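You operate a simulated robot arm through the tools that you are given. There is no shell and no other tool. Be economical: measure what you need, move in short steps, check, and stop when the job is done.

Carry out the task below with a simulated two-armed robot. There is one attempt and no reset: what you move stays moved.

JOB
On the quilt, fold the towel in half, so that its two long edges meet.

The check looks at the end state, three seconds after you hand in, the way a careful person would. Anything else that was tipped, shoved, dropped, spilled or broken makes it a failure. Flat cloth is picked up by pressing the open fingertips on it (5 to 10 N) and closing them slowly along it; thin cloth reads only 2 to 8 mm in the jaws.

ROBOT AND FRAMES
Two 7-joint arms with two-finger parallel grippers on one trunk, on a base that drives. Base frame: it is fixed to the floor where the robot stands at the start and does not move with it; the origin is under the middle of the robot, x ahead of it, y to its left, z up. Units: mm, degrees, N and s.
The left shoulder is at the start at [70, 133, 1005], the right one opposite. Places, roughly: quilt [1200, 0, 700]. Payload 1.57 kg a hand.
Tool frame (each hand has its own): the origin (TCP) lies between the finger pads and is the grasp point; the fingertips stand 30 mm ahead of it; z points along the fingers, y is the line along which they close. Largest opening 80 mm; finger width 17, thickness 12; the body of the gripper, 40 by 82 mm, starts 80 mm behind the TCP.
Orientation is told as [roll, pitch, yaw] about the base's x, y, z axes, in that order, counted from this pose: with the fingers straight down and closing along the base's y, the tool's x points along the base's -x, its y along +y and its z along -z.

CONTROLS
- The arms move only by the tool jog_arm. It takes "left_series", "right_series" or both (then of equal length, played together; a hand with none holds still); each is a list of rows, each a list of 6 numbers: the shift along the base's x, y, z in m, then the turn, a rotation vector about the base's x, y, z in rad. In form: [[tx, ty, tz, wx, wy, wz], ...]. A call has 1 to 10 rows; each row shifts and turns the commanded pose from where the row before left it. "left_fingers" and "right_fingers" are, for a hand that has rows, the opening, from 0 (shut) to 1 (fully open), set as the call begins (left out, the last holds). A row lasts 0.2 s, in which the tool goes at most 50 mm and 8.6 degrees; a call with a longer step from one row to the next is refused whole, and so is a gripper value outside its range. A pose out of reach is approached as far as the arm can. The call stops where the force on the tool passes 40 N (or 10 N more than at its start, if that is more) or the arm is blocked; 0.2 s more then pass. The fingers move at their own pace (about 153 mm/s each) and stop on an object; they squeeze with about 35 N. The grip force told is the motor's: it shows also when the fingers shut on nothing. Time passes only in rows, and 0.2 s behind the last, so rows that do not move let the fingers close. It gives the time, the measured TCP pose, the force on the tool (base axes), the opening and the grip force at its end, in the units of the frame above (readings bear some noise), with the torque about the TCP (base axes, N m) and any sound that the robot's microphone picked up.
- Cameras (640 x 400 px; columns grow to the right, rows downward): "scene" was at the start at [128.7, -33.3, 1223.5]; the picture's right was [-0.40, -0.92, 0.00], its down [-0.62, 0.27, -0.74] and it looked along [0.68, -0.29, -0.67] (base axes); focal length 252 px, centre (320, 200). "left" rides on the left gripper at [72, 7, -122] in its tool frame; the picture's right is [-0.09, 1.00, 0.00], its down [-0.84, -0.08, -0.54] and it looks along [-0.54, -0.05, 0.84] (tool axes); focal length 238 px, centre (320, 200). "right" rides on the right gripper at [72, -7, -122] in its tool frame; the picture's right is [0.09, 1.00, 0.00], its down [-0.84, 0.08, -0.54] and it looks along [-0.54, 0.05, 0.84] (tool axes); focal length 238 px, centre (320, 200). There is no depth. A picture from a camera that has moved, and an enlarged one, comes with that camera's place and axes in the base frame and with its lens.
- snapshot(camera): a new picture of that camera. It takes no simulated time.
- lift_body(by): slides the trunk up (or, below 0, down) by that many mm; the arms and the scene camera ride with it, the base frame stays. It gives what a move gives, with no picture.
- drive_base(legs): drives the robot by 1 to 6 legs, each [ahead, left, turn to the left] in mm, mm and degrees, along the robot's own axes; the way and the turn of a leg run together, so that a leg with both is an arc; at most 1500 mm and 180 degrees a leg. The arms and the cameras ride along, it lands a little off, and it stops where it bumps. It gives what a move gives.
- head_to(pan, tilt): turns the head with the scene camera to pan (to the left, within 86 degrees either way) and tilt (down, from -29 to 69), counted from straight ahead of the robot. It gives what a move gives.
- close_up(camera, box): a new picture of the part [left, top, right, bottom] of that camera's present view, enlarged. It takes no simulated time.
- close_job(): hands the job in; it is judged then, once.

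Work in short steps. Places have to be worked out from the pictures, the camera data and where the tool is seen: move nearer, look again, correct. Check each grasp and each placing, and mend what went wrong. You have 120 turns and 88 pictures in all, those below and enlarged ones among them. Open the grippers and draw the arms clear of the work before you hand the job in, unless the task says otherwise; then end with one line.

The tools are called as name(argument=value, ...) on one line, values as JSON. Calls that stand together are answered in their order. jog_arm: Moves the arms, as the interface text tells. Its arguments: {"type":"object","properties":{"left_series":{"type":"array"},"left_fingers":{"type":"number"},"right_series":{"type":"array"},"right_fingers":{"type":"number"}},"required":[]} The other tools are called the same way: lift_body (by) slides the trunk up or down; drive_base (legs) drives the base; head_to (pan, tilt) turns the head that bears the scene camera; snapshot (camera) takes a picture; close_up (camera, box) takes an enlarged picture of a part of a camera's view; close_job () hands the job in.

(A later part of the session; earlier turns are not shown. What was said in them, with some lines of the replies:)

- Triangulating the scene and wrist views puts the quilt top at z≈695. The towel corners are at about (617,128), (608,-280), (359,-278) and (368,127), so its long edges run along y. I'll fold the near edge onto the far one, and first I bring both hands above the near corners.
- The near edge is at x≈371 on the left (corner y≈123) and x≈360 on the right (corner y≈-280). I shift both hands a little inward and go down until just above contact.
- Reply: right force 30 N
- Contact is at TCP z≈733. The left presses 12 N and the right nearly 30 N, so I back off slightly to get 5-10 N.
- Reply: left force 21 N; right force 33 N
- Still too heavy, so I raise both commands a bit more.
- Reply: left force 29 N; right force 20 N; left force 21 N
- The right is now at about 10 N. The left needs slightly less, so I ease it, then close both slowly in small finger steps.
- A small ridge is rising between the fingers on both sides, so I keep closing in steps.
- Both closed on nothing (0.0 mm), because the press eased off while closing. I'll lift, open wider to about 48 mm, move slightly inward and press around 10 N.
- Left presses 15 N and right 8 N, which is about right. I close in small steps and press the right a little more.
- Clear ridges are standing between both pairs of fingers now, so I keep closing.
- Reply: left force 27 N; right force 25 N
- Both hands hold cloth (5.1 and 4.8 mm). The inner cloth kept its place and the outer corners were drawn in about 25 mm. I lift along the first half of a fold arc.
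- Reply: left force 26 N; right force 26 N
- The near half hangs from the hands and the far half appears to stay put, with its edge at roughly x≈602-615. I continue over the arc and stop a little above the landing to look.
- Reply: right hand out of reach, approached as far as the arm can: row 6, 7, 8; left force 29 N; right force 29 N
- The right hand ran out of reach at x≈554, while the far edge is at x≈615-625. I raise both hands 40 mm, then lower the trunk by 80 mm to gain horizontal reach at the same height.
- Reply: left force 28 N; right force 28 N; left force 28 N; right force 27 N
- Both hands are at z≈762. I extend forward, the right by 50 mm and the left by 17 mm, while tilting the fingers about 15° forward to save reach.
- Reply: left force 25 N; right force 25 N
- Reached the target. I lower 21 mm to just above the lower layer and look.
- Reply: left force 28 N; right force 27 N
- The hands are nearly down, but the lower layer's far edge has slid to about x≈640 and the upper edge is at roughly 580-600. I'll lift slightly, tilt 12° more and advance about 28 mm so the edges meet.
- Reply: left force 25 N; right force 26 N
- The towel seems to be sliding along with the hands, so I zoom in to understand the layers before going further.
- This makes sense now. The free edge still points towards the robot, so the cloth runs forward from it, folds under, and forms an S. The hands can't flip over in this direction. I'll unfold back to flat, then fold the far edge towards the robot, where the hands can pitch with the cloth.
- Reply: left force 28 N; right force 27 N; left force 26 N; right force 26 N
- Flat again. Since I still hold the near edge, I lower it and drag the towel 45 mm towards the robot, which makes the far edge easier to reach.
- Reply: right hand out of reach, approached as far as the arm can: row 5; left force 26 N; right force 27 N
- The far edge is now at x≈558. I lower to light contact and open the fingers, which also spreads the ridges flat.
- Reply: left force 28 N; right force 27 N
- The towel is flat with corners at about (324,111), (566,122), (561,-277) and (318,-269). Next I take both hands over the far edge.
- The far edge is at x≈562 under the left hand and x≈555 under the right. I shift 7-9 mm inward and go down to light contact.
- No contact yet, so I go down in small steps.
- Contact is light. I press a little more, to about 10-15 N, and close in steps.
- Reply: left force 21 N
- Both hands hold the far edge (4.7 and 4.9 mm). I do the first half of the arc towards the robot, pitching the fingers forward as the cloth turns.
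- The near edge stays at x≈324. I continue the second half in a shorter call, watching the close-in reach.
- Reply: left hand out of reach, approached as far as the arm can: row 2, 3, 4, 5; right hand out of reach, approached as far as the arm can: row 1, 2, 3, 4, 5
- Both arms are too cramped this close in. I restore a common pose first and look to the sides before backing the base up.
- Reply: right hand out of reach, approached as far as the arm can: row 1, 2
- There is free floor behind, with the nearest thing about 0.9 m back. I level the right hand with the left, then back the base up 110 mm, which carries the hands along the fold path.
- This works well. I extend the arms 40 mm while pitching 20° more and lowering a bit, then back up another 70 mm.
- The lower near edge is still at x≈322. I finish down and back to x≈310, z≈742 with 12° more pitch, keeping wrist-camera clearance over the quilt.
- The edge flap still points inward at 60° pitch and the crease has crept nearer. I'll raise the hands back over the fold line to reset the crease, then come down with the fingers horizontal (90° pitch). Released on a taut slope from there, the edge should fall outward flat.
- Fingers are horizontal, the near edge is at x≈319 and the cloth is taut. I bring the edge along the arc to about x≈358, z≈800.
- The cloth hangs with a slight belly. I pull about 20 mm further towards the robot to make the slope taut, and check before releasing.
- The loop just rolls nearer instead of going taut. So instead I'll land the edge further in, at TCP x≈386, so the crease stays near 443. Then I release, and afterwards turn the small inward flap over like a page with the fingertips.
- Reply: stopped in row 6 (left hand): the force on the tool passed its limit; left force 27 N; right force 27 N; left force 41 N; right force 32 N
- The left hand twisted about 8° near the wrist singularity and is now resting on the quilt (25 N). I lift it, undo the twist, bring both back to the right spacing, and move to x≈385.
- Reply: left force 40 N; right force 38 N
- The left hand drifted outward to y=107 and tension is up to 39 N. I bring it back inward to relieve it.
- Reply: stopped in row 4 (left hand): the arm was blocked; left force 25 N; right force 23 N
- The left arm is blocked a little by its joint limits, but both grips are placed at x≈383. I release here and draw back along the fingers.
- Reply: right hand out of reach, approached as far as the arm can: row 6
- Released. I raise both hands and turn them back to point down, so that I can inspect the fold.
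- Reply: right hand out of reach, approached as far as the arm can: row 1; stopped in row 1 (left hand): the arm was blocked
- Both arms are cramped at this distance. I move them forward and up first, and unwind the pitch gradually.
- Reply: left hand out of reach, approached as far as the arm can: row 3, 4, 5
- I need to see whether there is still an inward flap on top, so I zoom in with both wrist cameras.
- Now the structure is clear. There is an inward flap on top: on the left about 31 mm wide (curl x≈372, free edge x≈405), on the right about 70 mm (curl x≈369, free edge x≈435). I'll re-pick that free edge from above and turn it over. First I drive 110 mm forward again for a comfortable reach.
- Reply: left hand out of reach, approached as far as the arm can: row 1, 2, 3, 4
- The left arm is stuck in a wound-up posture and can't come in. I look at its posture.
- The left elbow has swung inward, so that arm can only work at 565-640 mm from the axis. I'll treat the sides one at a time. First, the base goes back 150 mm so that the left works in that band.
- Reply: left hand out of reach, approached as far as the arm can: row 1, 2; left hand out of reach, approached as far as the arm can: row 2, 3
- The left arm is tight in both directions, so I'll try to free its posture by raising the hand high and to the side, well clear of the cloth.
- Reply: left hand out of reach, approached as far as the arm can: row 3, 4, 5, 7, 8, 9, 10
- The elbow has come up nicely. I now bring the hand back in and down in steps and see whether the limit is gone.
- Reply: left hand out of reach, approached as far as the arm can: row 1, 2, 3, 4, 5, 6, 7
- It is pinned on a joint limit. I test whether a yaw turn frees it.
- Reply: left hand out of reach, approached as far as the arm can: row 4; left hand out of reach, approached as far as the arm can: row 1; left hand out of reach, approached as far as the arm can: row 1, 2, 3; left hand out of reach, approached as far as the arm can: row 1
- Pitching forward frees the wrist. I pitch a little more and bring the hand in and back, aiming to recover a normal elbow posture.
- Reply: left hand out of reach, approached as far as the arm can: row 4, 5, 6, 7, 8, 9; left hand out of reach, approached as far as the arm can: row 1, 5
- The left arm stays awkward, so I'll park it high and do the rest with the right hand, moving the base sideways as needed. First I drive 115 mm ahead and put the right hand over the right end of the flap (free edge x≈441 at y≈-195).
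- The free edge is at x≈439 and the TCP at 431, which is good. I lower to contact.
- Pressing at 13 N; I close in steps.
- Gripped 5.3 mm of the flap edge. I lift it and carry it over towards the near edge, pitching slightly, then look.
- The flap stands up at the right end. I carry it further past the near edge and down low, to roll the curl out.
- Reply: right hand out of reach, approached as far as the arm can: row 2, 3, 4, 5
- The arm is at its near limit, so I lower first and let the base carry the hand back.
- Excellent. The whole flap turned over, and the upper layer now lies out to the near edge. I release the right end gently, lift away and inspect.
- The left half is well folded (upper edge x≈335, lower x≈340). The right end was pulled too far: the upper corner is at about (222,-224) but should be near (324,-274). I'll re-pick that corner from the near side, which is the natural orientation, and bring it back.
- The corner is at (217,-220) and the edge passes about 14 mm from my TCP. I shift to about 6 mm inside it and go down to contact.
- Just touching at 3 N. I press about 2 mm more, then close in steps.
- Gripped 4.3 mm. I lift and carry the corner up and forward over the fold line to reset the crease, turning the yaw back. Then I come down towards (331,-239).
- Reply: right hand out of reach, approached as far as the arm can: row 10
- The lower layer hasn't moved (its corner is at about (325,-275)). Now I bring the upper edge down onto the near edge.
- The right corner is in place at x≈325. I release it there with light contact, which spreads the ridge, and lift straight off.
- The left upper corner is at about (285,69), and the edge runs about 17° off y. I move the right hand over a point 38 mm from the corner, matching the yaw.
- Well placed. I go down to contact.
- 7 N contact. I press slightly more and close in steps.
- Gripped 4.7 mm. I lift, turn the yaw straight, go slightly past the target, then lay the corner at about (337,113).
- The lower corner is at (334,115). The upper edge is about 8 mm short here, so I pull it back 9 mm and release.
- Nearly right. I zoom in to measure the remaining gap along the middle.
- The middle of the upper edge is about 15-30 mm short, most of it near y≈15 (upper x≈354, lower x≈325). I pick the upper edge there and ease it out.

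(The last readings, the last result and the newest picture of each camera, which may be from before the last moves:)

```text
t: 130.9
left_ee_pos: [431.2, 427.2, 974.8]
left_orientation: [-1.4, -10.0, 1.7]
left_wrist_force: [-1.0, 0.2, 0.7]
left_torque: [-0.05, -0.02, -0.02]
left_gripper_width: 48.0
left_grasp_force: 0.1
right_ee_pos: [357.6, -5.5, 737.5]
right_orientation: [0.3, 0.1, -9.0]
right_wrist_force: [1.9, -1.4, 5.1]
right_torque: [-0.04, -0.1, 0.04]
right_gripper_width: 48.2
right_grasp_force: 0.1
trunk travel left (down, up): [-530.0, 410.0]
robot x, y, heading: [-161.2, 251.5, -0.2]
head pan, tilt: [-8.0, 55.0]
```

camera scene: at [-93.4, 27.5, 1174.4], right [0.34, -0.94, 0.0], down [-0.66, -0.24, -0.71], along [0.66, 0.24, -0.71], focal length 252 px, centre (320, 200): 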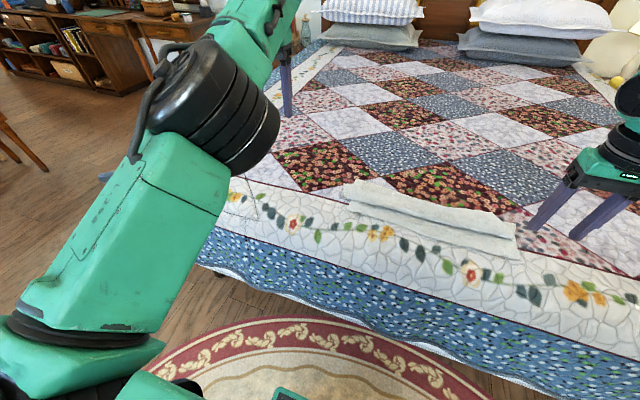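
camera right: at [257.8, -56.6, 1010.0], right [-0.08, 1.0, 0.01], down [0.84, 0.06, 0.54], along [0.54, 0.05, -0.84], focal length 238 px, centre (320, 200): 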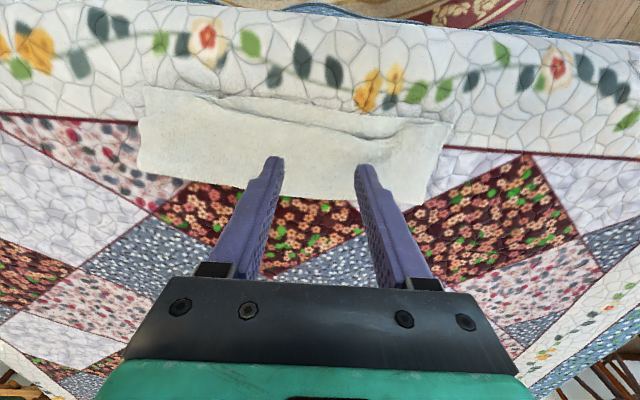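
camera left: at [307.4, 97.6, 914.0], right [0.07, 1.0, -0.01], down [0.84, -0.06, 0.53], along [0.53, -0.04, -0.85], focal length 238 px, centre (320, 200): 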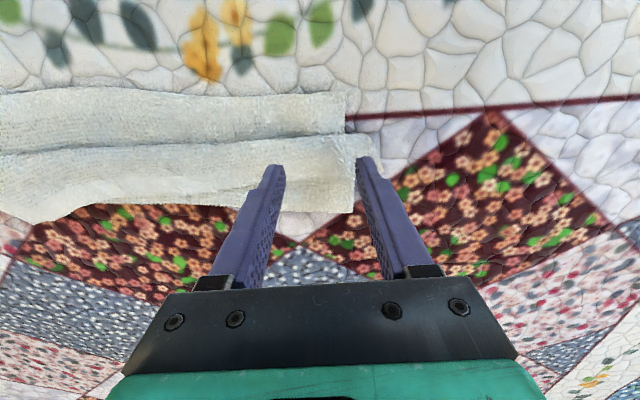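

Contact is on the double layer at 5 N. I press 1 mm more and close in steps.

jog_arm(right_series=[[0, 0, -0.001, 0, 0, 0], [0, 0, 0, 0, 0, 0]], right_fingers=0.53)

jog_arm(right_series=[[0, 0, 0, 0, 0, 0], [0, 0, 0, 0, 0, 0]], right_fingers=0.43)

jog_arm(right_series=[[0, 0, 0, 0, 0, 0], [0, 0, 0, 0, 0, 0]], right_fingers=0.33)

jog_arm(right_series=[[0, 0, 0, 0, 0, 0], [0, 0, 0, 0, 0, 0]], right_fingers=0.22)

jog_arm(right_series=[[0, 0, 0, 0, 0, 0], [0, 0, 0, 0, 0, 0]], right_fingers=0.11)

jog_arm(right_series=[[0, 0, 0, 0, 0, 0], [0, 0, 0, 0, 0, 0], [0, 0, 0, 0, 0, 0]], right_fingers=0)

```text
t: 131.5
left_ee_pos: [429.3, 428.0, 977.0]
left_orientation: [-1.4, -10.1, 1.8]
left_wrist_force: [-0.7, 0.9, -0.4]
left_torque: [0.0, 0.0, -0.01]
left_gripper_width: 47.9
left_grasp_force: 0.2
right_ee_pos: [357.2, -5.1, 735.8]
right_orientation: [0.4, 0.0, -9.0]
right_wrist_force: [2.3, -1.9, 11.2]
right_torque: [-0.11, -0.06, 0.02]
right_gripper_width: 39.9
right_grasp_force: 0.1
trunk travel left (down, up): [-530.0, 410.0]
robot x, y, heading: [-162.9, 251.0, 0.4]
head pan, tilt: [-8.0, 55.0]
```

```text
t: 132.1
left_ee_pos: [429.4, 426.7, 975.5]
left_orientation: [-1.4, -10.2, 1.8]
left_wrist_force: [-0.6, 1.1, 0.6]
left_torque: [-0.01, -0.05, 0.01]
left_gripper_width: 47.8
left_grasp_force: 0.0
right_ee_pos: [356.9, -4.5, 735.4]
right_orientation: [0.3, -0.1, -9.0]
right_wrist_force: [2.5, -1.3, 12.7]
right_torque: [-0.11, -0.08, -0.01]
right_gripper_width: 35.0
right_grasp_force: 0.6
trunk travel left (down, up): [-530.0, 410.0]
robot x, y, heading: [-164.7, 252.3, 0.2]
head pan, tilt: [-8.0, 55.0]
```

```text
t: 132.7
left_ee_pos: [428.9, 427.5, 976.0]
left_orientation: [-1.3, -10.2, 1.9]
left_wrist_force: [0.0, -0.4, 0.6]
left_torque: [-0.04, 0.03, 0.03]
left_gripper_width: 48.3
left_grasp_force: 0.0
right_ee_pos: [356.2, -4.0, 736.1]
right_orientation: [0.3, 0.0, -9.0]
right_wrist_force: [1.8, 0.6, 13.4]
right_torque: [0.01, -0.02, 0.01]
right_gripper_width: 20.5
right_grasp_force: 0.0
trunk travel left (down, up): [-530.0, 410.0]
robot x, y, heading: [-165.8, 251.4, 0.4]
head pan, tilt: [-8.0, 55.0]
```

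```text
t: 133.3
left_ee_pos: [429.2, 426.9, 976.2]
left_orientation: [-1.4, -10.1, 1.9]
left_wrist_force: [0.1, 0.3, 0.6]
left_torque: [0.02, 0.01, 0.0]
left_gripper_width: 48.3
left_grasp_force: 0.0
right_ee_pos: [357.3, -4.9, 735.9]
right_orientation: [0.2, 0.0, -9.0]
right_wrist_force: [0.7, 0.8, 12.6]
right_torque: [0.02, 0.0, 0.03]
right_gripper_width: 17.0
right_grasp_force: 0.0
trunk travel left (down, up): [-530.0, 410.0]
robot x, y, heading: [-162.7, 250.9, 0.1]
head pan, tilt: [-8.0, 55.0]
```

```text
t: 133.9
left_ee_pos: [428.9, 427.5, 976.2]
left_orientation: [-1.5, -10.1, 1.9]
left_wrist_force: [-0.1, -0.4, -0.2]
left_torque: [0.02, 0.04, 0.0]
left_gripper_width: 48.1
left_grasp_force: 0.0
right_ee_pos: [358.0, -4.8, 735.0]
right_orientation: [0.1, 0.0, -8.9]
right_wrist_force: [0.2, -0.3, 12.1]
right_torque: [-0.02, -0.01, 0.02]
right_gripper_width: 9.5
right_grasp_force: 6.6
trunk travel left (down, up): [-530.0, 410.0]
robot x, y, heading: [-164.6, 252.2, 0.2]
head pan, tilt: [-8.0, 55.0]
```

```text
t: 134.7
left_ee_pos: [429.4, 427.8, 976.7]
left_orientation: [-1.5, -10.0, 1.9]
left_wrist_force: [-0.8, -0.4, 1.2]
left_torque: [0.02, 0.01, 0.0]
left_gripper_width: 48.0
left_grasp_force: 0.1
right_ee_pos: [357.4, -4.1, 736.3]
right_orientation: [0.1, 0.0, -9.0]
right_wrist_force: [-0.1, 3.8, 11.6]
right_torque: [0.11, -0.03, -0.01]
right_gripper_width: 4.9
right_grasp_force: 25.4
trunk travel left (down, up): [-530.0, 410.0]
robot x, y, heading: [-163.3, 251.4, 0.4]
head pan, tilt: [-8.0, 55.0]
```

Gripped a single-layer ridge (4.9 mm). I lift 15 mm, pull 28 mm towards the near edge, lower, release and retreat upwards.

jog_arm(right_series=[[0, 0, 0.012, 0, 0, 0.03], [-0.006, 0, 0.005, 0, 0, 0.03], [-0.008, 0, 0, 0, 0, 0.03], [-0.008, 0, -0.003, 0, 0, 0.03], [-0.006, 0, -0.006, 0, 0, 0], [0, 0, -0.006, 0, 0, 0], [0, 0, 0, 0, 0, 0]])

jog_arm(right_series=[[0, 0, 0, 0, 0, 0], [0, 0, 0, 0, 0, 0]], right_fingers=0.6)

jog_arm(right_series=[[0, 0, 0.02, 0, 0, 0], [0, 0, 0.04, 0, 0, 0], [0, -0.01, 0.04, 0, 0, 0], [0, -0.02, 0.04, 0, 0, 0], [0, -0.02, 0.01, 0, 0, 0]])

close_up(camera="right", box=[130, 60, 482, 280])

```text
t: 136.3
left_ee_pos: [430.5, 425.9, 975.9]
left_orientation: [-1.4, -10.1, 1.8]
left_wrist_force: [0.9, 0.8, -0.2]
left_torque: [0.02, -0.01, 0.05]
left_gripper_width: 48.0
left_grasp_force: 0.1
right_ee_pos: [329.9, -5.9, 736.1]
right_orientation: [0.3, 0.0, -2.2]
right_wrist_force: [1.5, -0.2, 5.8]
right_torque: [0.03, -0.06, -0.02]
right_gripper_width: 4.6
right_grasp_force: 25.5
trunk travel left (down, up): [-530.0, 410.0]
robot x, y, heading: [-163.6, 254.7, -0.0]
head pan, tilt: [-8.0, 55.0]
```

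```text
t: 136.9
left_ee_pos: [430.4, 426.3, 976.2]
left_orientation: [-1.4, -10.1, 1.9]
left_wrist_force: [0.1, -0.9, 0.2]
left_torque: [-0.04, 0.02, -0.02]
left_gripper_width: 48.2
left_grasp_force: 0.1
right_ee_pos: [329.7, -5.4, 736.9]
right_orientation: [0.2, 0.0, -2.1]
right_wrist_force: [-0.5, 0.1, 6.5]
right_torque: [0.0, -0.02, 0.04]
right_gripper_width: 44.3
right_grasp_force: 0.1
trunk travel left (down, up): [-530.0, 410.0]
robot x, y, heading: [-161.5, 254.0, 0.2]
head pan, tilt: [-8.0, 55.0]
```

```text
t: 138.1
left_ee_pos: [430.1, 425.8, 975.0]
left_orientation: [-1.3, -10.0, 1.8]
left_wrist_force: [0.5, 0.3, 0.5]
left_torque: [0.01, -0.02, 0.02]
left_gripper_width: 47.8
left_grasp_force: 0.0
right_ee_pos: [330.4, -56.6, 886.3]
right_orientation: [0.3, 0.2, -2.1]
right_wrist_force: [0.6, -0.8, 0.9]
right_torque: [0.02, 0.02, 0.01]
right_gripper_width: 47.8
right_grasp_force: 0.0
trunk travel left (down, up): [-530.0, 410.0]
robot x, y, heading: [-164.8, 255.8, 0.4]
head pan, tilt: [-8.0, 55.0]
```

```text
1.82 times, centred on (306, 170) of right
camera zoom: at [257.7, -61.4, 1009.6], right [-0.06, 1.0, 0.01], down [0.84, 0.04, 0.54], along [0.54, 0.03, -0.84], focal length 433 px, centre (346, 254)
```

zoom: 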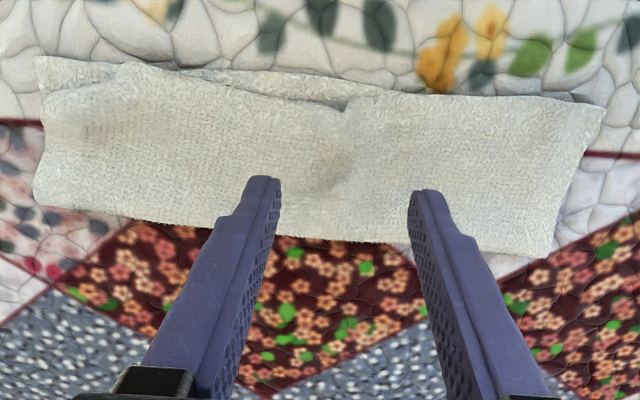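

Left half now meets well. What remains is a 16 mm notch at y≈-65 and the right corner, which is tucked in about 20 mm. I fix the notch first with one more pick at (337,-85).

jog_arm(right_series=[[0.002, -0.007, -0.035, 0, 0, -0.025], [0.002, -0.007, -0.035, 0, 0, -0.025], [0.002, -0.007, -0.035, 0, 0, -0.025], [0.001, -0.007, -0.036, 0, 0, -0.025], [0, 0, -0.004, 0, 0, 0], [0, 0, -0.002, 0, 0, 0], [0, 0, -0.0015, 0, 0, 0], [0, 0, 0, 0, 0, 0]])

```text
t: 139.9
left_ee_pos: [429.0, 426.2, 975.7]
left_orientation: [-1.4, -10.0, 1.7]
left_wrist_force: [1.3, 0.5, 0.3]
left_torque: [-0.01, -0.01, 0.0]
left_gripper_width: 47.7
left_grasp_force: 0.0
right_ee_pos: [336.6, -84.0, 737.3]
right_orientation: [0.3, 0.1, -7.8]
right_wrist_force: [-0.5, -1.0, 1.8]
right_torque: [-0.03, 0.02, -0.02]
right_gripper_width: 48.2
right_grasp_force: 0.1
trunk travel left (down, up): [-530.0, 410.0]
robot x, y, heading: [-168.1, 253.5, 0.5]
head pan, tilt: [-8.0, 55.0]
```

I press about 2 mm further and close in steps.

jog_arm(right_series=[[0, 0, -0.0015, 0, 0, 0], [0, 0, -0.001, 0, 0, 0], [0, 0, 0, 0, 0, 0]], right_fingers=0.55)

jog_arm(right_series=[[0, 0, 0, 0, 0, 0], [0, 0, 0, 0, 0, 0]], right_fingers=0.44)

jog_arm(right_series=[[0, 0, 0, 0, 0, 0], [0, 0, 0, 0, 0, 0]], right_fingers=0.33)

jog_arm(right_series=[[0, 0, 0, 0, 0, 0], [0, 0, 0, 0, 0, 0]], right_fingers=0.22)

jog_arm(right_series=[[0, 0, 0, 0, 0, 0], [0, 0, 0, 0, 0, 0]], right_fingers=0.11)

jog_arm(right_series=[[0, 0, 0, 0, 0, 0], [0, 0, 0, 0, 0, 0], [0, 0, 0, 0, 0, 0]], right_fingers=0)

```text
t: 140.7
left_ee_pos: [428.8, 426.5, 976.1]
left_orientation: [-1.4, -10.1, 1.8]
left_wrist_force: [0.2, -0.4, -0.4]
left_torque: [0.0, 0.01, 0.02]
left_gripper_width: 48.2
left_grasp_force: 0.1
right_ee_pos: [336.0, -83.2, 737.0]
right_orientation: [0.3, 0.0, -7.9]
right_wrist_force: [-0.1, -2.9, 5.5]
right_torque: [-0.04, -0.06, -0.06]
right_gripper_width: 42.5
right_grasp_force: 0.1
trunk travel left (down, up): [-530.0, 410.0]
robot x, y, heading: [-162.4, 251.3, 0.2]
head pan, tilt: [-8.0, 55.0]
```

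```text
t: 141.3
left_ee_pos: [428.9, 427.4, 975.0]
left_orientation: [-1.3, -10.1, 1.9]
left_wrist_force: [-0.2, -0.1, 0.9]
left_torque: [0.03, -0.01, 0.02]
left_gripper_width: 48.2
left_grasp_force: 0.2
right_ee_pos: [337.3, -82.0, 736.2]
right_orientation: [0.3, 0.0, -7.8]
right_wrist_force: [1.1, -0.6, 6.4]
right_torque: [0.04, -0.05, 0.02]
right_gripper_width: 34.1
right_grasp_force: 0.1
trunk travel left (down, up): [-530.0, 410.0]
robot x, y, heading: [-167.1, 255.0, 0.3]
head pan, tilt: [-8.0, 55.0]
```

```text
t: 141.9
left_ee_pos: [430.0, 426.9, 975.6]
left_orientation: [-1.4, -10.1, 1.9]
left_wrist_force: [-1.0, -0.3, -1.0]
left_torque: [-0.01, -0.02, -0.02]
left_gripper_width: 48.1
left_grasp_force: 0.1
right_ee_pos: [335.9, -83.9, 736.9]
right_orientation: [0.3, 0.0, -7.9]
right_wrist_force: [0.3, 0.0, 5.8]
right_torque: [0.03, -0.02, -0.02]
right_gripper_width: 26.2
right_grasp_force: 0.2
trunk travel left (down, up): [-530.0, 410.0]
robot x, y, heading: [-166.2, 251.8, 0.2]
head pan, tilt: [-8.0, 55.0]
```

```text
t: 142.5
left_ee_pos: [429.8, 427.6, 975.8]
left_orientation: [-1.4, -10.1, 1.9]
left_wrist_force: [-0.5, 0.7, -0.8]
left_torque: [0.01, 0.0, -0.01]
left_gripper_width: 48.0
left_grasp_force: 0.1
right_ee_pos: [335.9, -83.2, 735.2]
right_orientation: [0.3, 0.0, -7.9]
right_wrist_force: [0.6, -0.6, 5.3]
right_torque: [0.0, -0.05, 0.04]
right_gripper_width: 14.8
right_grasp_force: 0.1
trunk travel left (down, up): [-530.0, 410.0]
robot x, y, heading: [-163.9, 252.7, 0.5]
head pan, tilt: [-8.0, 55.0]
```

```text
t: 143.1
left_ee_pos: [430.7, 425.7, 975.2]
left_orientation: [-1.4, -10.1, 1.7]
left_wrist_force: [0.3, -0.1, 0.8]
left_torque: [-0.01, -0.03, 0.02]
left_gripper_width: 48.4
left_grasp_force: 0.0
right_ee_pos: [335.9, -83.1, 737.1]
right_orientation: [0.3, 0.1, -7.8]
right_wrist_force: [-0.6, 0.2, 5.6]
right_torque: [-0.04, -0.02, 0.03]
right_gripper_width: 9.1
right_grasp_force: 0.0
trunk travel left (down, up): [-530.0, 410.0]
robot x, y, heading: [-160.2, 252.0, 0.2]
head pan, tilt: [-8.0, 55.0]
```

```text
t: 143.9
left_ee_pos: [430.0, 427.0, 975.3]
left_orientation: [-1.4, -10.0, 1.8]
left_wrist_force: [0.2, 0.3, -0.5]
left_torque: [0.02, -0.01, -0.01]
left_gripper_width: 47.8
left_grasp_force: 0.0
right_ee_pos: [335.5, -84.2, 735.7]
right_orientation: [0.3, -0.1, -8.0]
right_wrist_force: [-0.8, -2.2, 5.5]
right_torque: [-0.02, -0.01, -0.03]
right_gripper_width: 4.7
right_grasp_force: 25.4
trunk travel left (down, up): [-530.0, 410.0]
robot x, y, heading: [-163.7, 251.5, 0.3]
head pan, tilt: [-8.0, 55.0]
```

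Gripped 4.7 mm. I pull 12 mm towards the near edge, release and lift, then drive 200 mm right for the last corner.

jog_arm(right_series=[[0, 0, 0.012, 0, 0, 0.03], [-0.006, 0, 0.004, 0, 0, 0.03], [-0.007, 0, -0.003, 0, 0, 0.03], [0, 0, -0.007, 0, 0, 0], [0, 0, -0.005, 0, 0, 0], [0, 0, 0, 0, 0, 0]])

jog_arm(right_series=[[0, 0, 0, 0, 0, 0], [0, 0, 0, 0, 0, 0]], right_fingers=0.55)

jog_arm(right_series=[[0, 0, 0.02, 0, 0, 0], [0, 0, 0.04, 0, 0, 0], [0, 0, 0.04, 0, 0, 0], [0, 0, 0.03, 0, 0, 0], [0, 0, 0.02, 0, 0, 0]])

drive_base(legs=[[0, -150, 0]])

close_up(camera="right", box=[220, 40, 540, 240])

```text
t: 145.3
left_ee_pos: [431.3, 426.4, 975.5]
left_orientation: [-1.4, -10.0, 1.8]
left_wrist_force: [-0.1, -0.3, -0.2]
left_torque: [-0.02, -0.02, 0.01]
left_gripper_width: 48.1
left_grasp_force: 0.0
right_ee_pos: [324.1, -83.1, 738.0]
right_orientation: [0.3, 0.1, -2.7]
right_wrist_force: [1.7, -1.4, 3.7]
right_torque: [-0.02, -0.03, -0.09]
right_gripper_width: 4.4
right_grasp_force: 24.2
trunk travel left (down, up): [-530.0, 410.0]
robot x, y, heading: [-165.9, 252.2, -0.0]
head pan, tilt: [-8.0, 55.0]
```

```text
t: 145.9
left_ee_pos: [429.4, 426.1, 975.0]
left_orientation: [-1.4, -10.1, 1.8]
left_wrist_force: [0.4, 0.5, 0.4]
left_torque: [0.0, -0.02, 0.02]
left_gripper_width: 47.7
left_grasp_force: 0.0
right_ee_pos: [322.9, -83.4, 738.4]
right_orientation: [0.3, 0.1, -2.8]
right_wrist_force: [-0.3, -0.2, 3.2]
right_torque: [-0.02, 0.0, 0.03]
right_gripper_width: 41.9
right_grasp_force: 0.1
trunk travel left (down, up): [-530.0, 410.0]
robot x, y, heading: [-167.2, 251.5, 0.1]
head pan, tilt: [-8.0, 55.0]
```

```text
t: 147.1
left_ee_pos: [429.6, 426.2, 975.5]
left_orientation: [-1.4, -10.0, 1.8]
left_wrist_force: [0.1, -0.2, -0.3]
left_torque: [0.01, 0.01, -0.02]
left_gripper_width: 47.9
left_grasp_force: 0.0
right_ee_pos: [323.6, -82.4, 887.2]
right_orientation: [0.3, 0.2, -2.7]
right_wrist_force: [0.6, -0.1, -0.1]
right_torque: [-0.03, -0.02, 0.02]
right_gripper_width: 44.1
right_grasp_force: 0.1
trunk travel left (down, up): [-530.0, 410.0]
robot x, y, heading: [-164.7, 254.0, 0.3]
head pan, tilt: [-8.0, 55.0]
```

```text
t: 148.5
left_ee_pos: [430.6, 274.5, 974.9]
left_orientation: [-1.5, -10.0, 1.9]
left_wrist_force: [-0.2, -0.2, -0.1]
left_torque: [0.02, 0.0, 0.02]
left_gripper_width: 48.3
left_grasp_force: 0.0
right_ee_pos: [325.8, -235.8, 886.9]
right_orientation: [0.3, 0.0, -2.7]
right_wrist_force: [0.2, 0.2, -0.2]
right_torque: [0.02, 0.01, 0.01]
right_gripper_width: 44.1
right_grasp_force: 0.1
trunk travel left (down, up): [-530.0, 410.0]
robot x, y, heading: [-167.2, 98.3, -0.1]
head pan, tilt: [-8.0, 55.0]
```

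```text
2.00 times, centred on (380, 140) of right
camera zoom: at [253.0, -239.1, 1009.1], right [-0.05, 1.0, 0.01], down [0.84, 0.04, 0.54], along [0.54, 0.03, -0.84], focal length 477 px, centre (200, 320)
```

zoom: 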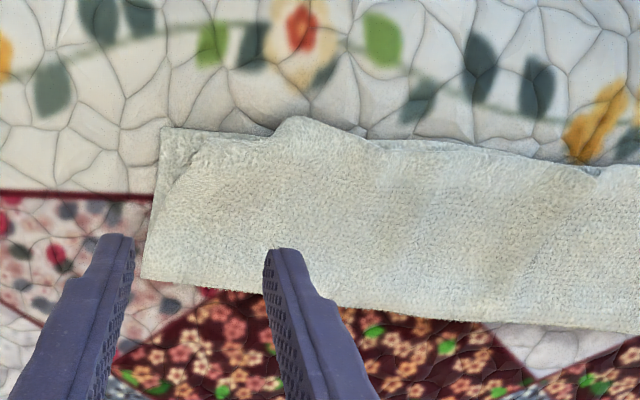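

Almost there. Only the right end of the upper edge is slanted: bump at (303,-175), corner at (343,-252), where it should be near (312,-258). I pick it at (332,-219) aligned with the slant, then straighten it.

jog_arm(right_series=[[0.0012, 0.0034, -0.029, 0, 0, 0.105], [0.0012, 0.0034, -0.029, 0, 0, 0.105], [0.0012, 0.0034, -0.029, 0, 0, 0.105], [0.0012, 0.0034, -0.029, 0, 0, 0.105], [0.0012, 0.0034, -0.029, 0, 0, 0.105], [0, 0, -0.003, 0, 0, 0], [0, 0, -0.0015, 0, 0, 0], [0, 0, 0, 0, 0, 0]])

```text
t: 150.3
left_ee_pos: [428.9, 274.1, 974.5]
left_orientation: [-1.3, -10.1, 2.0]
left_wrist_force: [-0.1, -0.4, 1.0]
left_torque: [0.0, 0.01, -0.01]
left_gripper_width: 47.9
left_grasp_force: 0.0
right_ee_pos: [329.7, -218.0, 735.7]
right_orientation: [0.1, -0.1, 27.4]
right_wrist_force: [1.4, -5.1, 18.7]
right_torque: [0.03, 0.05, 0.02]
right_gripper_width: 43.1
right_grasp_force: 0.0
trunk travel left (down, up): [-530.0, 410.0]
robot x, y, heading: [-165.0, 103.4, 0.2]
head pan, tilt: [-8.0, 55.0]
```

Contact is at 19 N, so I ease 1 mm and close in steps.

jog_arm(right_series=[[0, 0, 0.001, 0, 0, 0], [0, 0, 0, 0, 0, 0]], right_fingers=0.5)

jog_arm(right_series=[[0, 0, 0, 0, 0, 0], [0, 0, 0, 0, 0, 0]], right_fingers=0.4)

jog_arm(right_series=[[0, 0, 0, 0, 0, 0], [0, 0, 0, 0, 0, 0]], right_fingers=0.3)

jog_arm(right_series=[[0, 0, 0, 0, 0, 0], [0, 0, 0, 0, 0, 0]], right_fingers=0.2)

jog_arm(right_series=[[0, 0, 0, 0, 0, 0], [0, 0, 0, 0, 0, 0]], right_fingers=0.1)

jog_arm(right_series=[[0, 0, 0, 0, 0, 0], [0, 0, 0, 0, 0, 0], [0, 0, 0, 0, 0, 0]], right_fingers=0)

```text
t: 150.9
left_ee_pos: [429.9, 275.0, 973.4]
left_orientation: [-1.4, -10.0, 1.8]
left_wrist_force: [-0.4, -0.7, 1.0]
left_torque: [0.01, 0.01, 0.01]
left_gripper_width: 47.9
left_grasp_force: 0.1
right_ee_pos: [329.9, -217.8, 735.9]
right_orientation: [0.2, 0.1, 27.4]
right_wrist_force: [-2.1, 0.7, 13.6]
right_torque: [0.16, 0.13, 0.03]
right_gripper_width: 39.1
right_grasp_force: 0.1
trunk travel left (down, up): [-530.0, 410.0]
robot x, y, heading: [-166.9, 101.8, 0.3]
head pan, tilt: [-8.0, 55.0]
```

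```text
t: 151.5
left_ee_pos: [431.1, 273.9, 972.3]
left_orientation: [-1.3, -10.1, 1.9]
left_wrist_force: [0.5, -0.2, -0.3]
left_torque: [-0.02, 0.01, 0.0]
left_gripper_width: 48.0
left_grasp_force: 0.0
right_ee_pos: [329.9, -217.4, 736.0]
right_orientation: [0.1, 0.0, 27.4]
right_wrist_force: [1.5, -2.3, 13.2]
right_torque: [0.08, 0.0, -0.02]
right_gripper_width: 27.6
right_grasp_force: 0.0
trunk travel left (down, up): [-530.0, 410.0]
robot x, y, heading: [-164.5, 102.9, 0.2]
head pan, tilt: [-8.0, 55.0]
```

```text
t: 152.1
left_ee_pos: [429.1, 274.6, 974.0]
left_orientation: [-1.5, -10.3, 1.9]
left_wrist_force: [0.1, -0.5, 0.8]
left_torque: [-0.01, 0.02, -0.02]
left_gripper_width: 48.2
left_grasp_force: 0.0
right_ee_pos: [329.8, -217.3, 737.9]
right_orientation: [0.2, 0.1, 27.4]
right_wrist_force: [-0.4, 1.2, 12.1]
right_torque: [0.12, 0.06, 0.01]
right_gripper_width: 24.3
right_grasp_force: 0.2
trunk travel left (down, up): [-530.0, 410.0]
robot x, y, heading: [-166.2, 104.0, 0.1]
head pan, tilt: [-8.0, 55.0]
```

```text
t: 152.7
left_ee_pos: [431.3, 275.4, 974.0]
left_orientation: [-1.5, -10.1, 1.9]
left_wrist_force: [0.0, 0.0, 0.2]
left_torque: [-0.02, 0.0, -0.02]
left_gripper_width: 48.0
left_grasp_force: 0.0
right_ee_pos: [330.3, -218.3, 738.0]
right_orientation: [0.1, -0.1, 27.4]
right_wrist_force: [0.9, 0.0, 14.2]
right_torque: [0.08, 0.03, 0.0]
right_gripper_width: 15.7
right_grasp_force: 0.0
trunk travel left (down, up): [-530.0, 410.0]
robot x, y, heading: [-161.8, 103.0, 0.4]
head pan, tilt: [-8.0, 55.0]
```

```text
t: 153.3
left_ee_pos: [431.2, 275.0, 973.2]
left_orientation: [-1.4, -10.1, 2.0]
left_wrist_force: [-0.4, 0.6, 0.5]
left_torque: [-0.01, 0.01, 0.02]
left_gripper_width: 47.9
left_grasp_force: 0.1
right_ee_pos: [330.0, -217.8, 736.4]
right_orientation: [0.1, 0.0, 27.4]
right_wrist_force: [2.8, -1.4, 15.6]
right_torque: [0.04, -0.04, 0.0]
right_gripper_width: 6.8
right_grasp_force: 0.2
trunk travel left (down, up): [-530.0, 410.0]
robot x, y, heading: [-164.8, 100.2, -0.0]
head pan, tilt: [-8.0, 55.0]
```

```text
t: 154.1
left_ee_pos: [431.0, 276.1, 973.9]
left_orientation: [-1.6, -10.1, 1.9]
left_wrist_force: [-0.7, -0.6, -0.3]
left_torque: [0.02, -0.06, 0.01]
left_gripper_width: 47.9
left_grasp_force: 0.1
right_ee_pos: [331.4, -217.9, 738.1]
right_orientation: [0.2, 0.0, 27.4]
right_wrist_force: [2.7, 0.0, 14.8]
right_torque: [0.06, -0.03, -0.03]
right_gripper_width: 4.6
right_grasp_force: 24.6
trunk travel left (down, up): [-530.0, 410.0]
robot x, y, heading: [-161.5, 100.6, 0.3]
head pan, tilt: [-8.0, 55.0]
```

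Gripped 4.6 mm. I lift slightly, straighten by 27°, shift 10 mm nearer and 8 mm outward, lower, release and lift clear.

jog_arm(right_series=[[0, -0.001, 0.012, 0, 0, -0.08], [-0.002, -0.001, 0.004, 0, 0, -0.1], [-0.003, -0.002, 0, 0, 0, -0.1], [-0.003, -0.002, 0, 0, 0, -0.1], [-0.002, -0.002, -0.003, 0, 0, -0.1], [0, 0, -0.006, 0, 0, 0], [0, 0, -0.006, 0, 0, 0], [0, 0, 0, 0, 0, 0]])

jog_arm(right_series=[[0, 0, 0, 0, 0, 0], [0, 0, 0, 0, 0, 0]], right_fingers=0.6)

jog_arm(right_series=[[0, 0, 0.02, 0, 0, 0], [0, 0, 0.04, 0, 0, 0], [0, 0, 0.04, 0, 0, 0], [0, 0, 0.04, 0, 0, 0], [0, -0.03, 0.03, 0, 0, 0], [0, -0.04, 0.02, 0, 0, 0], [0, -0.04, 0, 0, 0, 0], [0, -0.04, 0, 0, 0, 0]])

drive_base(legs=[[-120, -100, 0]])

head_to(pan=2, tilt=50)

close_up(camera="scene", box=[200, 60, 456, 220])

```text
t: 155.9
left_ee_pos: [430.6, 275.4, 975.0]
left_orientation: [-1.4, -10.0, 1.8]
left_wrist_force: [0.1, -0.3, -0.2]
left_torque: [-0.03, 0.01, 0.0]
left_gripper_width: 48.0
left_grasp_force: 0.0
right_ee_pos: [321.7, -226.8, 737.7]
right_orientation: [0.2, -0.1, -0.2]
right_wrist_force: [-0.9, -1.7, 10.6]
right_torque: [0.01, 0.06, 0.09]
right_gripper_width: 3.7
right_grasp_force: 24.8
trunk travel left (down, up): [-530.0, 410.0]
robot x, y, heading: [-165.9, 100.1, 0.3]
head pan, tilt: [-8.0, 55.0]
```

```text
t: 156.5
left_ee_pos: [430.5, 273.5, 975.4]
left_orientation: [-1.4, -10.1, 1.9]
left_wrist_force: [0.7, 0.2, -0.7]
left_torque: [0.03, 0.04, 0.03]
left_gripper_width: 48.2
left_grasp_force: 0.1
right_ee_pos: [321.5, -227.2, 737.1]
right_orientation: [0.1, 0.0, -0.1]
right_wrist_force: [0.7, -3.9, 7.4]
right_torque: [0.03, 0.01, -0.01]
right_gripper_width: 43.6
right_grasp_force: 0.0
trunk travel left (down, up): [-530.0, 410.0]
robot x, y, heading: [-161.5, 97.4, 0.3]
head pan, tilt: [-8.0, 55.0]
```

```text
t: 158.3
left_ee_pos: [433.1, 273.9, 974.0]
left_orientation: [-1.3, -10.0, 1.9]
left_wrist_force: [-0.3, 0.3, 0.2]
left_torque: [0.02, 0.0, 0.01]
left_gripper_width: 47.9
left_grasp_force: 0.0
right_ee_pos: [323.5, -375.6, 926.6]
right_orientation: [0.4, 0.2, 0.0]
right_wrist_force: [0.0, 0.4, 0.1]
right_torque: [0.03, 0.05, 0.03]
right_gripper_width: 47.9
right_grasp_force: 0.1
trunk travel left (down, up): [-530.0, 410.0]
robot x, y, heading: [-165.3, 100.8, 0.1]
head pan, tilt: [-8.0, 55.0]
```

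```text
t: 159.7
left_ee_pos: [309.2, 174.3, 973.6]
left_orientation: [-1.4, -10.0, 1.8]
left_wrist_force: [-0.1, 0.7, -0.3]
left_torque: [-0.03, 0.03, -0.01]
left_gripper_width: 47.9
left_grasp_force: 0.1
right_ee_pos: [200.4, -475.3, 927.8]
right_orientation: [0.3, 0.1, -0.3]
right_wrist_force: [0.4, 0.4, 0.8]
right_torque: [0.01, -0.02, -0.03]
right_gripper_width: 47.9
right_grasp_force: 0.1
trunk travel left (down, up): [-530.0, 410.0]
robot x, y, heading: [-288.2, 3.5, 0.1]
head pan, tilt: [-8.0, 55.0]
```

```text
t: 160.4
left_ee_pos: [309.8, 175.2, 972.0]
left_orientation: [-1.3, -10.0, 1.9]
left_wrist_force: [-0.2, -0.1, 0.5]
left_torque: [-0.03, 0.03, 0.0]
left_gripper_width: 48.0
left_grasp_force: 0.1
right_ee_pos: [200.4, -475.1, 924.3]
right_orientation: [0.3, 0.1, -0.2]
right_wrist_force: [-0.3, 0.5, 0.3]
right_torque: [-0.01, 0.01, 0.0]
right_gripper_width: 47.7
right_grasp_force: 0.1
trunk travel left (down, up): [-530.0, 410.0]
robot x, y, heading: [-286.7, 1.6, 0.1]
head pan, tilt: [2.0, 50.0]
```

```text
2.50 times, centred on (328, 140) of scene
camera zoom: at [-158.4, 4.3, 1167.5], right [0.04, -1.0, 0.0], down [-0.77, -0.03, -0.64], along [0.64, 0.02, -0.77], focal length 630 px, centre (300, 350)
```

zoom: 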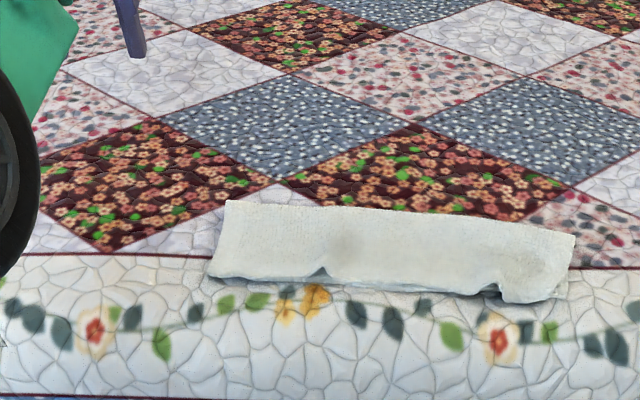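

The last picture shows the towel folded in half lengthwise. Its two long edges meet along the near side apart from a few small ripples, and both open hands are clear of it. I hand the job in.

close_job()

```text
The job is handed in.
```

The towel is folded in half on the quilt with its two long edges meeting to within about 10 mm, judged by eye; a few small ripples remain, and I saw nothing else disturbed.
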